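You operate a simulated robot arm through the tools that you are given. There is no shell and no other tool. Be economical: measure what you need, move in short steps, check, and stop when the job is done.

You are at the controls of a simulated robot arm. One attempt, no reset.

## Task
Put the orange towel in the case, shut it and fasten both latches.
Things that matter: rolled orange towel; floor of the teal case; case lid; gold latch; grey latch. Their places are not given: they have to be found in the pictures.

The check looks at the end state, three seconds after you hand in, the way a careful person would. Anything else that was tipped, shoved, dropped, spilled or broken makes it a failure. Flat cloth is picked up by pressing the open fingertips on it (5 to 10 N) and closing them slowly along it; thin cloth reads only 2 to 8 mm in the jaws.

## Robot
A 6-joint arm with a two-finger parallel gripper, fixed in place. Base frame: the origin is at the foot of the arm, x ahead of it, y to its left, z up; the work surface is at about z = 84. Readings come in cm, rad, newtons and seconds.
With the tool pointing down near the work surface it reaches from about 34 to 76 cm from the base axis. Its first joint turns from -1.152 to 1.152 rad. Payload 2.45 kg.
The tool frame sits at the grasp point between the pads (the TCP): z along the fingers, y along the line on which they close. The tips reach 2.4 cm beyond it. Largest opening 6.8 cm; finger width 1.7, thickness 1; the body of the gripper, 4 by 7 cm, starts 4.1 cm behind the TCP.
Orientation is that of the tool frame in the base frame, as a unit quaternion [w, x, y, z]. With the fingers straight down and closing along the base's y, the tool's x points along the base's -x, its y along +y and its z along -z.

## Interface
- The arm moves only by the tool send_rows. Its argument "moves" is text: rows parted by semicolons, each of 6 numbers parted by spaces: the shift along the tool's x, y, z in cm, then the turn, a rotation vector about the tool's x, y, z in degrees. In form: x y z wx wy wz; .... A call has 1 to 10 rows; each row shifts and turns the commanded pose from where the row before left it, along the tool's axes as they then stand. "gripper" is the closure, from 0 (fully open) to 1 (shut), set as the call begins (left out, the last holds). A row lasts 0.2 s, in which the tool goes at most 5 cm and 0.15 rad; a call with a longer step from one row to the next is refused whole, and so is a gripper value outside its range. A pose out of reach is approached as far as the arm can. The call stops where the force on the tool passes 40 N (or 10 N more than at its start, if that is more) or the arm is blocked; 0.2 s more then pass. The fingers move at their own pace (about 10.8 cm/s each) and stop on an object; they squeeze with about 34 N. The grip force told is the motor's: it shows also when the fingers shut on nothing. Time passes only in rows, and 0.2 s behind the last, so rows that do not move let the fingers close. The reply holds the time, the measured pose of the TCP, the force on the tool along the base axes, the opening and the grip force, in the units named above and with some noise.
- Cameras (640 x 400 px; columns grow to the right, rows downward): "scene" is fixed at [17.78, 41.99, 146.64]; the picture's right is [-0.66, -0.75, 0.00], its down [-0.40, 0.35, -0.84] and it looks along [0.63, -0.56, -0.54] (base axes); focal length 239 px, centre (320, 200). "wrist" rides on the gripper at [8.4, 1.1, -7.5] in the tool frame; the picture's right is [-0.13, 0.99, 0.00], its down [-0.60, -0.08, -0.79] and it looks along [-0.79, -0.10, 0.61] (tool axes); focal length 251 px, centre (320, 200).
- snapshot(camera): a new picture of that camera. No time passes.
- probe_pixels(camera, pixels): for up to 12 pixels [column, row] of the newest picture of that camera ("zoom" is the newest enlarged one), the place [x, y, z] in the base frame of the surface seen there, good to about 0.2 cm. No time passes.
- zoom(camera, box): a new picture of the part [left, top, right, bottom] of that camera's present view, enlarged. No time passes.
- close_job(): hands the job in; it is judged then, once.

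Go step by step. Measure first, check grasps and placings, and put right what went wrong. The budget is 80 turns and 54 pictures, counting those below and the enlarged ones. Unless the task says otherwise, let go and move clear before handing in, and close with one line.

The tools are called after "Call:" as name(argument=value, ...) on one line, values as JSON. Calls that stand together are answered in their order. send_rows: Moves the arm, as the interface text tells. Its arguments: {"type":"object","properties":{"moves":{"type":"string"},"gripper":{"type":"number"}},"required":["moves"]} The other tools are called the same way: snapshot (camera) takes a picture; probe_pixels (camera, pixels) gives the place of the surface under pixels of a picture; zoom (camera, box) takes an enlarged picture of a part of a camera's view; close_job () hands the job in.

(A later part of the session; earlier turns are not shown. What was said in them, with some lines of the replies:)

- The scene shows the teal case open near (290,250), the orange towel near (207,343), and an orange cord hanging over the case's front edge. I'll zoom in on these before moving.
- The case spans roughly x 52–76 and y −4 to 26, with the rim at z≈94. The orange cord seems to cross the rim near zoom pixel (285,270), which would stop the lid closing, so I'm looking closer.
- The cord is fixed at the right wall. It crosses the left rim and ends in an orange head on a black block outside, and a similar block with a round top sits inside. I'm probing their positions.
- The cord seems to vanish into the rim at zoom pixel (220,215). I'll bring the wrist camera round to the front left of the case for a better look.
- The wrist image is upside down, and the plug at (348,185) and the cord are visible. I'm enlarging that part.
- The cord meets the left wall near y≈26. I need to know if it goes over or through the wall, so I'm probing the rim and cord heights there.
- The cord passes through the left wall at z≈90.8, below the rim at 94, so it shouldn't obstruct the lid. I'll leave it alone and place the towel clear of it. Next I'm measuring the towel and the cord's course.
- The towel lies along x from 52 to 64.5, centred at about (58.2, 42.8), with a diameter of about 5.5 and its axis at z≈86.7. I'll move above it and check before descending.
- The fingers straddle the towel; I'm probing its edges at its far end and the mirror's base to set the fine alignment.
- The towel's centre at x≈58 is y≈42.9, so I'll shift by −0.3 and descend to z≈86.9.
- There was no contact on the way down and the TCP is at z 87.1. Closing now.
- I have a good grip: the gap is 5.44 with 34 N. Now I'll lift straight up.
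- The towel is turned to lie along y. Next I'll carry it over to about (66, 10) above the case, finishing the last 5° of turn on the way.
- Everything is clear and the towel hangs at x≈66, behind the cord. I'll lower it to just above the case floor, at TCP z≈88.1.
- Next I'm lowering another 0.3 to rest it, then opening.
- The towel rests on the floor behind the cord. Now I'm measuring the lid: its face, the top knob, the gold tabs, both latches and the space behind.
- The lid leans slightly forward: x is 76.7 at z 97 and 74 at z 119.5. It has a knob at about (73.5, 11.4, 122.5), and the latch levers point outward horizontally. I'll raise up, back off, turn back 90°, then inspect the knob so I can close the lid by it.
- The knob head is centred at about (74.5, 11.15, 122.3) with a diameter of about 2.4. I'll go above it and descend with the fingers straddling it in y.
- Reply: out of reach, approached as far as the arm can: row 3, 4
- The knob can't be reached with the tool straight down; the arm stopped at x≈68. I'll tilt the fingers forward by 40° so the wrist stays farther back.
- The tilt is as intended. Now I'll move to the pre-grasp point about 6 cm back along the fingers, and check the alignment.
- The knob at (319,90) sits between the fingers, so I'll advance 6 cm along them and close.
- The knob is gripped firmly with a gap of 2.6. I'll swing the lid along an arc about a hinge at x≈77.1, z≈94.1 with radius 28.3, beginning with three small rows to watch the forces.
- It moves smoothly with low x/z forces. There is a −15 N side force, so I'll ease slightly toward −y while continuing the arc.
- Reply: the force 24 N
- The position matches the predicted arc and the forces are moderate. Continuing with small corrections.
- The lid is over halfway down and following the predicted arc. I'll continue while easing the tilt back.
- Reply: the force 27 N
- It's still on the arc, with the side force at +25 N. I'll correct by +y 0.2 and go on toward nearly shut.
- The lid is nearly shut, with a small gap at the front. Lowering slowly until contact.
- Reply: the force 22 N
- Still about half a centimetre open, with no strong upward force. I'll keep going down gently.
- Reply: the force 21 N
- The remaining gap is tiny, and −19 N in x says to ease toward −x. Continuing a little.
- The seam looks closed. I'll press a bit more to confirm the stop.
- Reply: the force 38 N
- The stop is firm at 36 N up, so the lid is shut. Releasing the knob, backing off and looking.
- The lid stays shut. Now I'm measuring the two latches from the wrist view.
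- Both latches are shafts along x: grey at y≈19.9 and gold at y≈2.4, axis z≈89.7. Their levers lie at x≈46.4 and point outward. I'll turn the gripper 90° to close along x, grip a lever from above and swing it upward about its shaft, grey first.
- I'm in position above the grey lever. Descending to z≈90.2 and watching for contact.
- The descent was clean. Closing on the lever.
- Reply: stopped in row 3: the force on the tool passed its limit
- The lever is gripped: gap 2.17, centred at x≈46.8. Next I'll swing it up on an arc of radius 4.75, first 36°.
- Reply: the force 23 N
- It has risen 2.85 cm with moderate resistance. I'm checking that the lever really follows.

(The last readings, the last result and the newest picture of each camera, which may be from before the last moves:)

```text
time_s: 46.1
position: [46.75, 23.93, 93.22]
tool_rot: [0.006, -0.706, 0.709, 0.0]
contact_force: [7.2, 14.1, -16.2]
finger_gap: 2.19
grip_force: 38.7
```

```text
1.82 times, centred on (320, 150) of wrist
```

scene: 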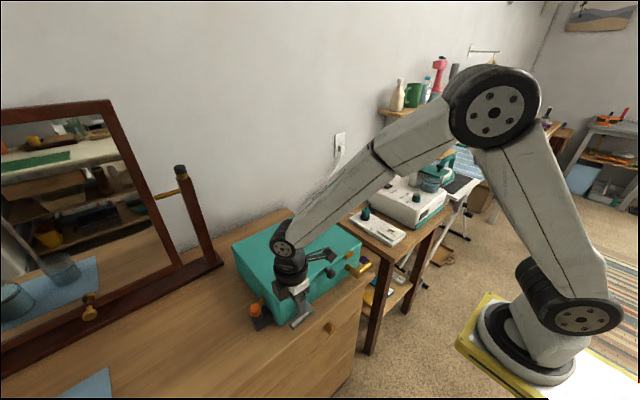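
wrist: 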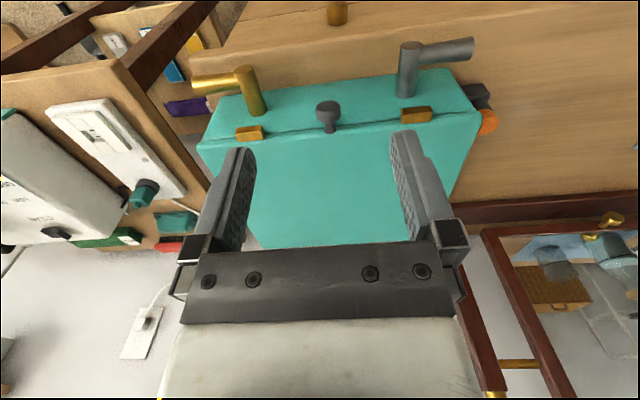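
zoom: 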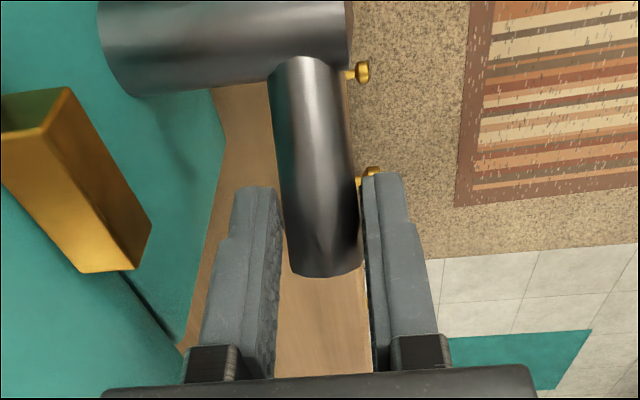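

The lever has followed to about 28°, slightly lagging. Continuing the arc.

Call:
send_rows(moves="0.662 0 -0.736 0 0 0;0.801 0 -0.582 0 0 0;0.904 0 -0.403 0 0 0;0.968 0 -0.206 0 0 0")

Call:
zoom(camera="scene", box=[250, 230, 370, 340])

```text
time_s: 47.1
position: [46.62, 20.39, 95.2]
tool_rot: [0.004, -0.706, 0.708, 0.0]
contact_force: [0.3, -0.6, -0.1]
finger_gap: 0.01
grip_force: 23.4
```

```text
3.64 times, centred on (310, 285) of scene
```

zoom: 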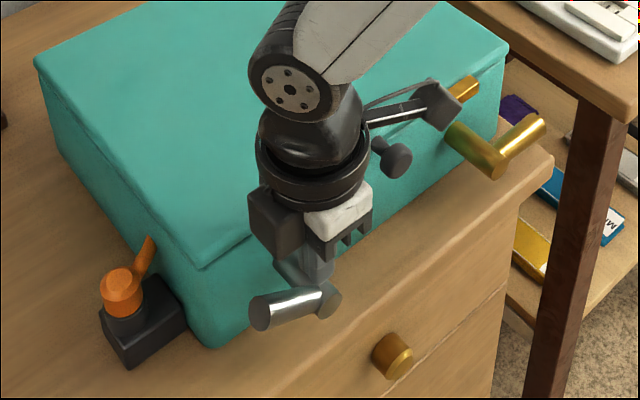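

The grip slipped off, but friction holds the lever at about 28°. I'll regrasp deeper at y≈23.8, z≈90.8.

Call:
send_rows(moves="0 0 -3 0 0 0;-3.4 -0.15 0 0 0 0;0 0 2.5 0 0 0;0 0 2.5 0 0 0;0 0 1.5 0 0 0;0 0 0.9 0 0 0;0 0 0 0 0 0", gripper=0.4)

Call:
send_rows(moves="0 0 0 0 0 0;0 0 0 0 0 0;0 0 0 0 0 0", gripper=1)

```text
time_s: 48.8
position: [46.9, 23.94, 90.71]
tool_rot: [0.004, -0.706, 0.708, -0.001]
contact_force: [-0.4, 0.5, 0.5]
finger_gap: 4.09
grip_force: 0.1
```

```text
time_s: 49.5
position: [46.87, 23.94, 90.71]
tool_rot: [0.004, -0.705, 0.709, 0.0]
contact_force: [-6.9, 3.1, -0.8]
finger_gap: 2.19
grip_force: 38.7
```

It's gripped again. Swinging in smaller steps to about 60°.

Call:
send_rows(moves="0.333 0 -0.533 0 0 0;0.404 0 -0.481 0 0 0;0.467 0 -0.42 0 0 0;0.521 0 -0.351 0 0 0")

Call:
zoom(camera="scene", box=[250, 230, 370, 340])

```text
time_s: 50.5
position: [46.84, 22.29, 92.49]
tool_rot: [0.006, -0.706, 0.708, 0.0]
contact_force: [-15.7, 22.9, -6.7]
finger_gap: 2.18
grip_force: 38.4
```

```text
3.64 times, centred on (310, 285) of scene
```

zoom: 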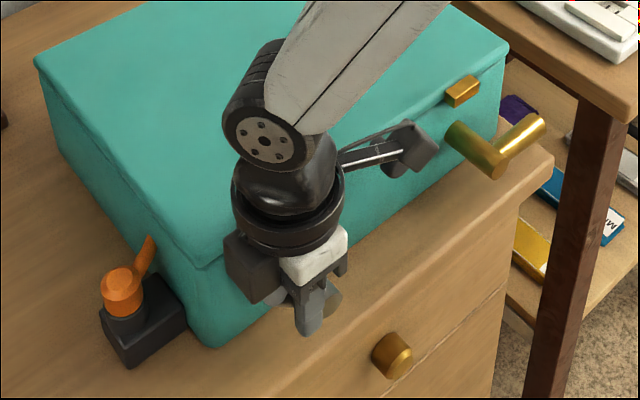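

The lever is following, with its end hidden near (278,298). Continuing to upright.

Call:
send_rows(moves="0.564 0 -0.275 0 0 0;0.597 0 -0.194 0 0 0;0.618 0 -0.109 0 0 0;0.62 0 -0.03 0 0 0")

Call:
zoom(camera="scene", box=[250, 230, 370, 340])

```text
time_s: 51.3
position: [46.76, 21.09, 93.12]
tool_rot: [0.006, -0.706, 0.708, 0.001]
contact_force: [-3.3, 7.3, 0.3]
finger_gap: 2.15
grip_force: 38.3
stopped in row 3: the force on the tool passed its limit (the readings are from after the stop); the commanded pose is now the measured one
```

```text
3.64 times, centred on (310, 285) of scene
```

zoom: 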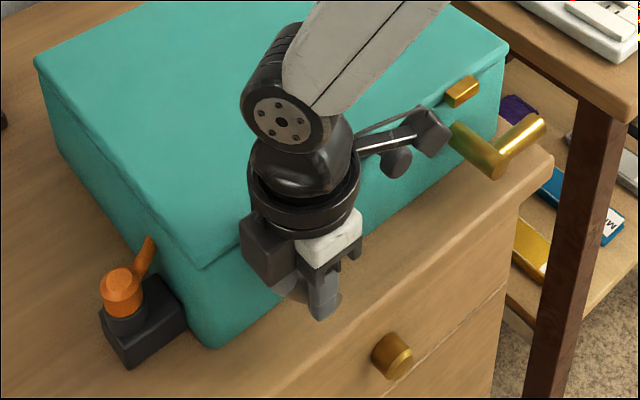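

Force stopped the motion at roughly 75°, which may be the latch's stop. I'll release, retreat upward and look.

Call:
send_rows(moves="0 0 0 0 0 0;0 0 0 0 0 0;0 0 -2 0 0 0;0 0 -3 0 0 0;0 0 -4 0 0 0;0 0 -4 0 0 0;4 0 0 0 0 0;4 0 0 0 0 0;0 0 0 0 0 0", gripper=0.4)

Call:
zoom(camera="scene", box=[250, 230, 370, 340])

```text
time_s: 53.3
position: [46.77, 12.96, 106.08]
tool_rot: [0.007, -0.706, 0.708, 0.001]
contact_force: [-0.2, 0.3, 0.3]
finger_gap: 4.05
grip_force: 0.1
```

```text
3.64 times, centred on (310, 285) of scene
```

zoom: 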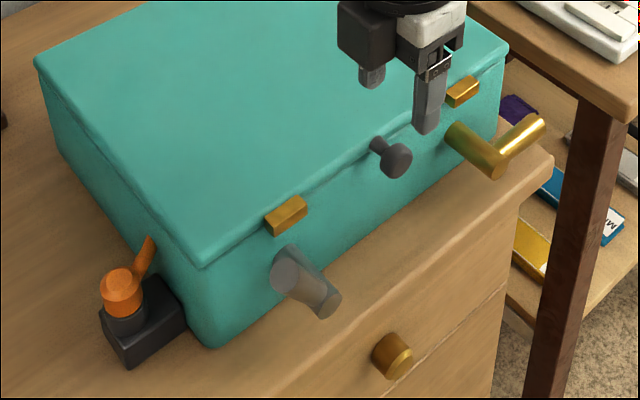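

Call:
probe_pixels(camera="zoom", pixels=[[290, 258], [280, 270], [295, 275], [305, 285], [325, 300], [315, 275], [300, 252], [332, 290]])

Call:
zoom(camera="scene", box=[280, 280, 340, 325])

```text
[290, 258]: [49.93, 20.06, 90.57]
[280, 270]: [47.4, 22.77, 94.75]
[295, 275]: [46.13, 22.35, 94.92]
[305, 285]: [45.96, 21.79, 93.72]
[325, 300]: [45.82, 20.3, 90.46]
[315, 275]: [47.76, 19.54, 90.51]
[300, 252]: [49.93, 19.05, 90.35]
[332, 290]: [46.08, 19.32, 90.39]
```

```text
8.89 times, centred on (310, 302) of scene
```

zoom: 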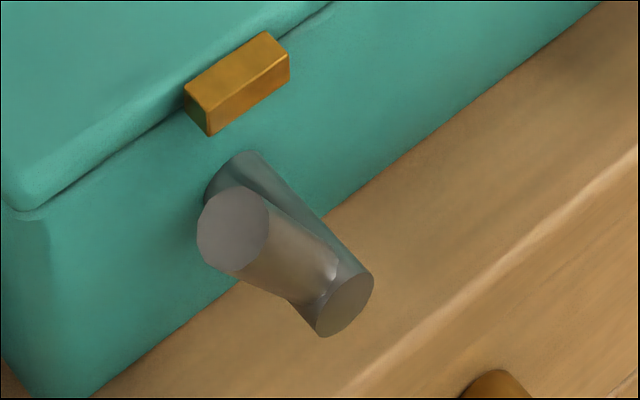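

The grey lever is at about 65°. I'll finish by pushing it toward −y from its outer side with closed fingers, tips at z≈92.

Call:
send_rows(moves="-4.7 0 0 0 0 0;-4.7 0 0 0 0 0;-4.6 0 0 0 0 0;0 0 4 0 0 0;0 0 4 0 0 0;0 0 3.6 0 0 0;0 0 0 0 0 0", gripper=1)

Call:
send_rows(moves="1 0 0 0 0 0;1 0 0 0 0 0;0.6 0 0 0 0 0;0.5 0 0 0 0 0;0.5 0 0 0 0 0;0.5 0 0 0 0 0;0.5 0 0 0 0 0;0.4 0 0 0 0 0;0.3 0 0 0 0 0;0 0 0 0 0 0")

```text
time_s: 54.9
position: [47.14, 27.19, 94.46]
tool_rot: [0.007, -0.706, 0.709, 0.0]
contact_force: [-0.5, 0.0, 0.4]
finger_gap: 0.01
grip_force: 23.4
```

```text
time_s: 57.1
position: [46.71, 21.93, 94.52]
tool_rot: [0.008, -0.706, 0.708, 0.001]
contact_force: [-4.3, 22.2, 0.4]
finger_gap: 0.0
grip_force: 23.9
```

It's at y=21.93 with 22 N of resistance. Pushing slightly more, then checking.

Call:
send_rows(moves="0.25 0 0 0 0 0;0.25 0 0 0 0 0;0.25 0 0 0 0 0;0 0 0 0 0 0")

Call:
send_rows(moves="-3 0 0 0 0 0;0 0 -4 0 0 0;0 0 -4 0 0 0;4.5 0 0 0 0 0;4.5 0 0 0 0 0;4.5 0 0 0 0 0;4.5 0 0 0 0 0;0 0 0 0 0 0")

Call:
zoom(camera="scene", box=[270, 255, 360, 325])

```text
time_s: 57.6
position: [46.91, 21.9, 94.64]
tool_rot: [0.011, -0.706, 0.708, 0.002]
contact_force: [-2.4, 14.9, -3.8]
finger_gap: 0.0
grip_force: 23.0
stopped in row 2: the force on the tool passed its limit (the readings are from after the stop); the commanded pose is now the measured one
```

```text
time_s: 59.4
position: [46.7, 6.56, 102.58]
tool_rot: [0.01, -0.706, 0.708, 0.001]
contact_force: [-1.2, -0.9, -0.1]
finger_gap: 0.0
grip_force: 23.5
```

```text
5.71 times, centred on (315, 290) of scene
```

zoom: 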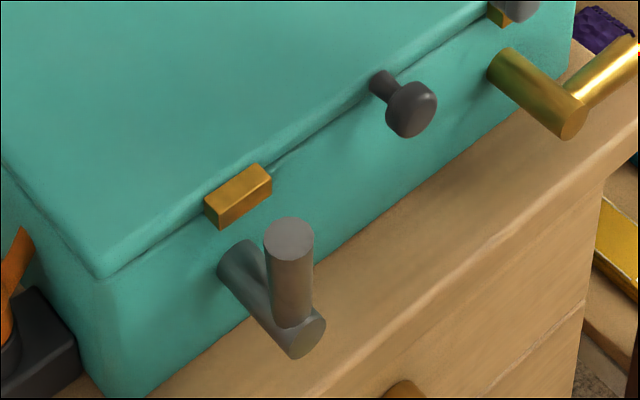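

The grey lever is upright against a firm stop. Now the gold one: I'll grip its lever at y≈−2.3 with a deeper grasp, TCP z≈89.

Call:
send_rows(moves="4.43 -0.05 0 0 0 0;4.43 -0.05 0 0 0 0;0 0 4 0 0 0;0 0 4 0 0 0;0 0 3 0 0 0;0 0 1.6 0 0 0;0 0 1 0 0 0;0 0 0 0 0 0", gripper=0.4)

Call:
send_rows(moves="0 0 0 0 0 0;0 0 0 0 0 0;0 0 0 0 0 0", gripper=1)

```text
time_s: 61.2
position: [46.99, -1.98, 88.61]
tool_rot: [0.01, -0.706, 0.709, 0.001]
contact_force: [-0.4, 0.0, -0.6]
finger_gap: 4.08
grip_force: 0.1
```

```text
time_s: 62.0
position: [46.93, -2.05, 88.61]
tool_rot: [0.009, -0.706, 0.708, 0.002]
contact_force: [-11.3, -1.1, 1.3]
finger_gap: 2.15
grip_force: 38.5
```

The gold lever is gripped with a gap of 2.15. Swinging it up to about 40°.

Call:
send_rows(moves="-0.045 0 -0.62 0 0 0;-0.133 0 -0.61 0 0 0;-0.22 0 -0.59 0 0 0;-0.301 0 -0.55 0 0 0;-0.377 0 -0.5 0 0 0")

Call:
zoom(camera="scene", box=[310, 220, 400, 300])

```text
time_s: 63.2
position: [46.8, -1.14, 91.53]
tool_rot: [0.009, -0.706, 0.708, 0.002]
contact_force: [-12.8, -22.5, -12.8]
finger_gap: 2.19
grip_force: 39.0
```

```text
5.00 times, centred on (355, 260) of scene
```

zoom: 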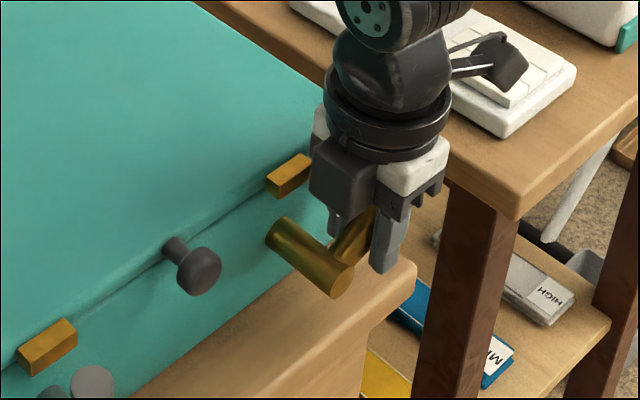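

The gold lever is following. Continuing toward upright.

Call:
send_rows(moves="-0.446 0 -0.46 0 0 0;-0.506 0 -0.39 0 0 0;-0.556 0 -0.32 0 0 0;-0.595 0 -0.24 0 0 0;-0.62 0 -0.15 0 0 0")

Call:
zoom(camera="scene", box=[310, 220, 400, 300])

```text
time_s: 64.0
position: [46.73, 0.29, 92.62]
tool_rot: [-0.009, 0.707, -0.707, -0.001]
contact_force: [0.4, -7.4, -1.8]
finger_gap: 2.18
grip_force: 38.5
stopped in row 3: the force on the tool passed its limit (the readings are from after the stop); the commanded pose is now the measured one
```

```text
5.00 times, centred on (355, 260) of scene
```

zoom: 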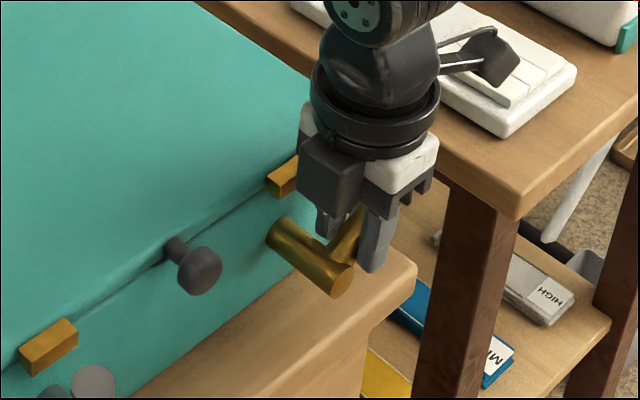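

The side force stopped it at roughly 55–60°. As with the grey one, I'll release and finish by pushing from the outer side with closed fingers.

Call:
send_rows(moves="0 0 0 0 0 0;0 0 0 0 0 0;0 0 -2 0 0 0;0 0 -4 0 0 0;0 0 -3 0 0 0;3 0 0 0 0 0;3.2 0 0 0 0 0;0 0 0 0 0 0", gripper=0.4)

Call:
zoom(camera="scene", box=[310, 220, 400, 300])

```text
time_s: 65.8
position: [46.56, -6.21, 101.44]
tool_rot: [-0.009, 0.708, -0.707, -0.001]
contact_force: [0.1, -0.1, -0.1]
finger_gap: 4.08
grip_force: 0.0
```

```text
5.00 times, centred on (355, 260) of scene
```

zoom: 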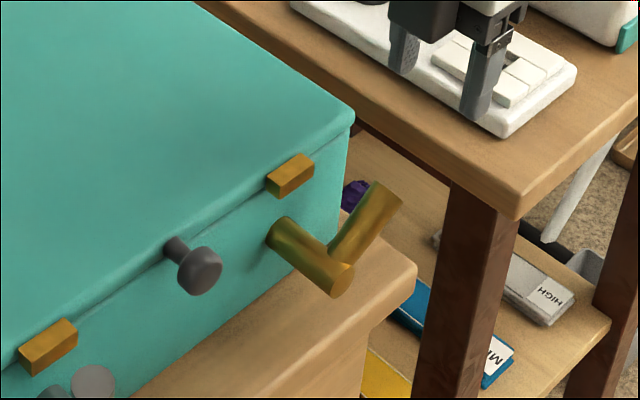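

Call:
probe_pixels(camera="zoom", pixels=[[385, 190], [378, 205], [362, 230], [395, 203], [340, 265]])

Call:
send_rows(moves="0 -0.2 0 0 0 0;0 0 3 0 0 0;0 0 2.5 0 0 0;0 0 1.5 0 0 0;0 0 0 0 0 0", gripper=1)

```text
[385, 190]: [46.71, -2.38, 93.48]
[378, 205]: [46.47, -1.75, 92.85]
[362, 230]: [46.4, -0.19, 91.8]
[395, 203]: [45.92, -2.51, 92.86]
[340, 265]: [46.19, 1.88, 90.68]
```

```text
time_s: 67.0
position: [46.98, -6.06, 94.53]
tool_rot: [-0.008, 0.707, -0.707, -0.001]
contact_force: [-0.3, 0.6, -0.2]
finger_gap: 0.0
grip_force: 23.6
```

The gold lever is only at about 35°, so a second grasp is safer. I'm regrasping at y≈−1.4, z≈91.2.

Call:
send_rows(moves="0 0 -4.5 0 0 0;-2.3 0.1 0 0 0 0;-2.3 0 0 0 0 0;0 0 3 0 0 0;0 0 3 0 0 0;0 0 1.8 0 0 0;0 0 0 0 0 0", gripper=0.4)

Call:
send_rows(moves="0 0 0 0 0 0;0 0 0 0 0 0;0 0 0 0 0 0", gripper=1)

Call:
send_rows(moves="-0.377 0 -0.54 0 0 0;-0.43 0 -0.49 0 0 0;-0.48 0 -0.43 0 0 0;-0.52 0 -0.36 0 0 0")

```text
time_s: 68.6
position: [46.97, -1.38, 91.34]
tool_rot: [0.008, -0.707, 0.707, 0.001]
contact_force: [-0.4, 0.0, 0.2]
finger_gap: 4.06
grip_force: 0.1
```

```text
time_s: 69.4
position: [46.89, -1.44, 91.21]
tool_rot: [-0.007, 0.707, -0.707, -0.003]
contact_force: [-15.0, -1.9, 0.8]
finger_gap: 2.16
grip_force: 38.9
```

```text
time_s: 70.4
position: [46.81, 0.39, 93.1]
tool_rot: [-0.008, 0.707, -0.707, -0.003]
contact_force: [-11.9, -21.7, -11.8]
finger_gap: 2.22
grip_force: 38.6
```

The second swing went well. Two more rows, then release and move to the outer side.

Call:
send_rows(moves="-0.56 0 -0.28 0 0 0;-0.59 0 -0.2 0 0 0")

Call:
send_rows(moves="0 0 0 0 0 0;0 0 0 0 0 0;0 0 -2 0 0 0;0 0 -4 0 0 0;0 0 -3 0 0 0;3.5 0 0 0 0 0;3.5 0 0 0 0 0;0 0 0 0 0 0", gripper=0.4)

Call:
zoom(camera="scene", box=[310, 220, 400, 300])

```text
time_s: 71.0
position: [46.77, 1.53, 93.69]
tool_rot: [0.007, -0.706, 0.708, 0.003]
contact_force: [-13.2, -26.1, -5.6]
finger_gap: 2.14
grip_force: 38.6
```

```text
time_s: 72.8
position: [46.8, -5.56, 102.59]
tool_rot: [-0.008, 0.707, -0.707, -0.002]
contact_force: [0.7, -0.5, 0.3]
finger_gap: 4.08
grip_force: 0.0
```

```text
5.00 times, centred on (355, 260) of scene
```

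zoom: 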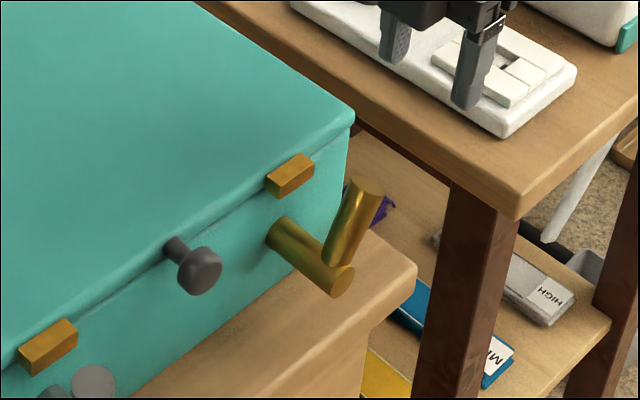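

The gold lever is now at about 65°. Pushing it toward +y with closed fingers up to its stop.

Call:
send_rows(moves="0 0 3 0 0 0;0 0 3 0 0 0;0 0 2.1 0 0 0;0 0 0 0 0 0", gripper=1)

Call:
send_rows(moves="-1 0 0 0 0 0;-1 0 0 0 0 0;-0.8 0 0 0 0 0;-0.6 0 0 0 0 0;-0.5 0 0 0 0 0;-0.5 0 0 0 0 0;-0.5 0 0 0 0 0;-0.5 0 0 0 0 0;-0.4 0 0 0 0 0;0 0 0 0 0 0")

Call:
send_rows(moves="-0.25 0 0 0 0 0;-0.25 0 0 0 0 0;-0.25 0 0 0 0 0;0 0 0 0 0 0")

```text
time_s: 73.8
position: [46.77, -5.42, 94.45]
tool_rot: [-0.009, 0.707, -0.707, -0.001]
contact_force: [0.1, 0.1, 0.9]
finger_gap: 0.0
grip_force: 23.4
```

```text
time_s: 75.9
position: [46.93, 0.14, 94.37]
tool_rot: [0.008, -0.706, 0.708, 0.001]
contact_force: [-1.4, -14.0, 0.5]
finger_gap: 0.0
grip_force: 23.4
stopped in row 10: the force on the tool passed its limit (the readings are from after the stop); the commanded pose is now the measured one
```

```text
time_s: 76.3
position: [46.77, 0.23, 94.36]
tool_rot: [0.007, -0.706, 0.709, -0.001]
contact_force: [-2.2, -15.4, 1.5]
finger_gap: 0.0
grip_force: 24.0
stopped in row 2: the force on the tool passed its limit (the readings are from after the stop); the commanded pose is now the measured one
```

It came to a firm stop at y≈0.2. Retreating clear to inspect everything.

Call:
send_rows(moves="3 0 0 0 0 0;0 0 -4 0 0 0;0 0 -4.5 0 0 0;0 0 -4.5 0 0 0;0 4 0 0 0 0;0 4 0 0 0 0;0 0 -4 0 0 0;0 0 0 0 0 0", gripper=0.4)

Call:
zoom(camera="scene", box=[230, 200, 400, 330])

Call:
snapshot(camera="scene")

```text
time_s: 78.2
position: [38.6, -2.83, 111.23]
tool_rot: [0.006, -0.706, 0.709, -0.001]
contact_force: [-0.5, 0.1, 0.4]
finger_gap: 4.06
grip_force: 0.1
```

```text
3.08 times, centred on (315, 265) of scene
```

zoom: 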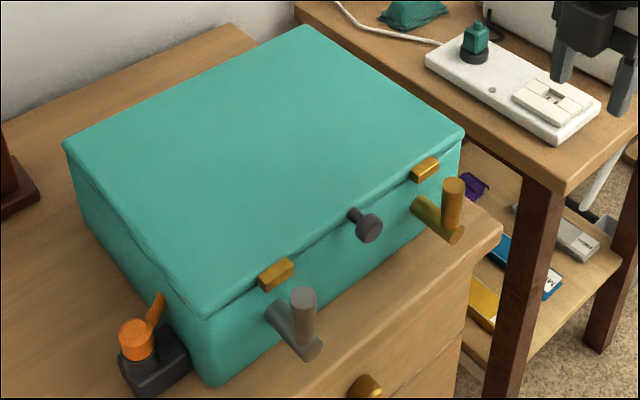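

```text
4 pictures are left
```

scene: 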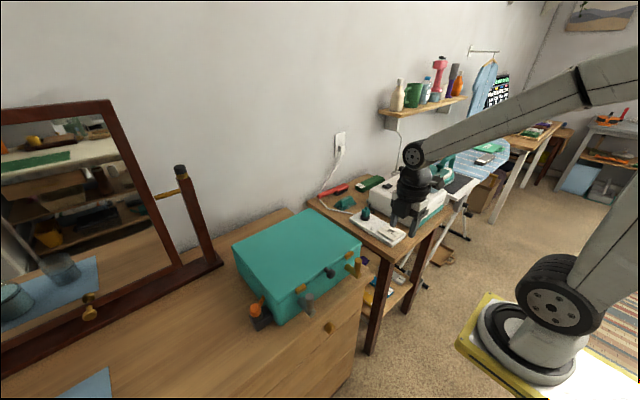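

Both levers look upright and the lid looks flush. I'm verifying the lid level and lever ends numerically.

Call:
probe_pixels(camera="zoom", pixels=[[205, 310], [450, 135], [85, 145], [300, 35], [260, 180], [302, 295], [454, 186], [295, 345], [450, 237], [137, 332]])

```text
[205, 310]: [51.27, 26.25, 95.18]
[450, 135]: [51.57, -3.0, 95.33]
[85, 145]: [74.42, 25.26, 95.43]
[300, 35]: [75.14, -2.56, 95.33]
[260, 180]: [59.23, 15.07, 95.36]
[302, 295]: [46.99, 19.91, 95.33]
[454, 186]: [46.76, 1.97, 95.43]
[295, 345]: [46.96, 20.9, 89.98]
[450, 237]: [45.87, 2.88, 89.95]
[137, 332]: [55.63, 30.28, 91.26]
```

The lid is level at z≈95.3 everywhere, both levers stand vertical at their stops, and the plug and cord haven't moved. The arm is clear, so I'm handing in.

Call:
close_job()

```text
The job is handed in.
```

The orange towel is in the teal case, the lid is shut flush, and both the gold and grey latches are turned upright against their stops. That upright is "fastened" is my judgement. I left the orange cord where it was, since it passes below the rim.
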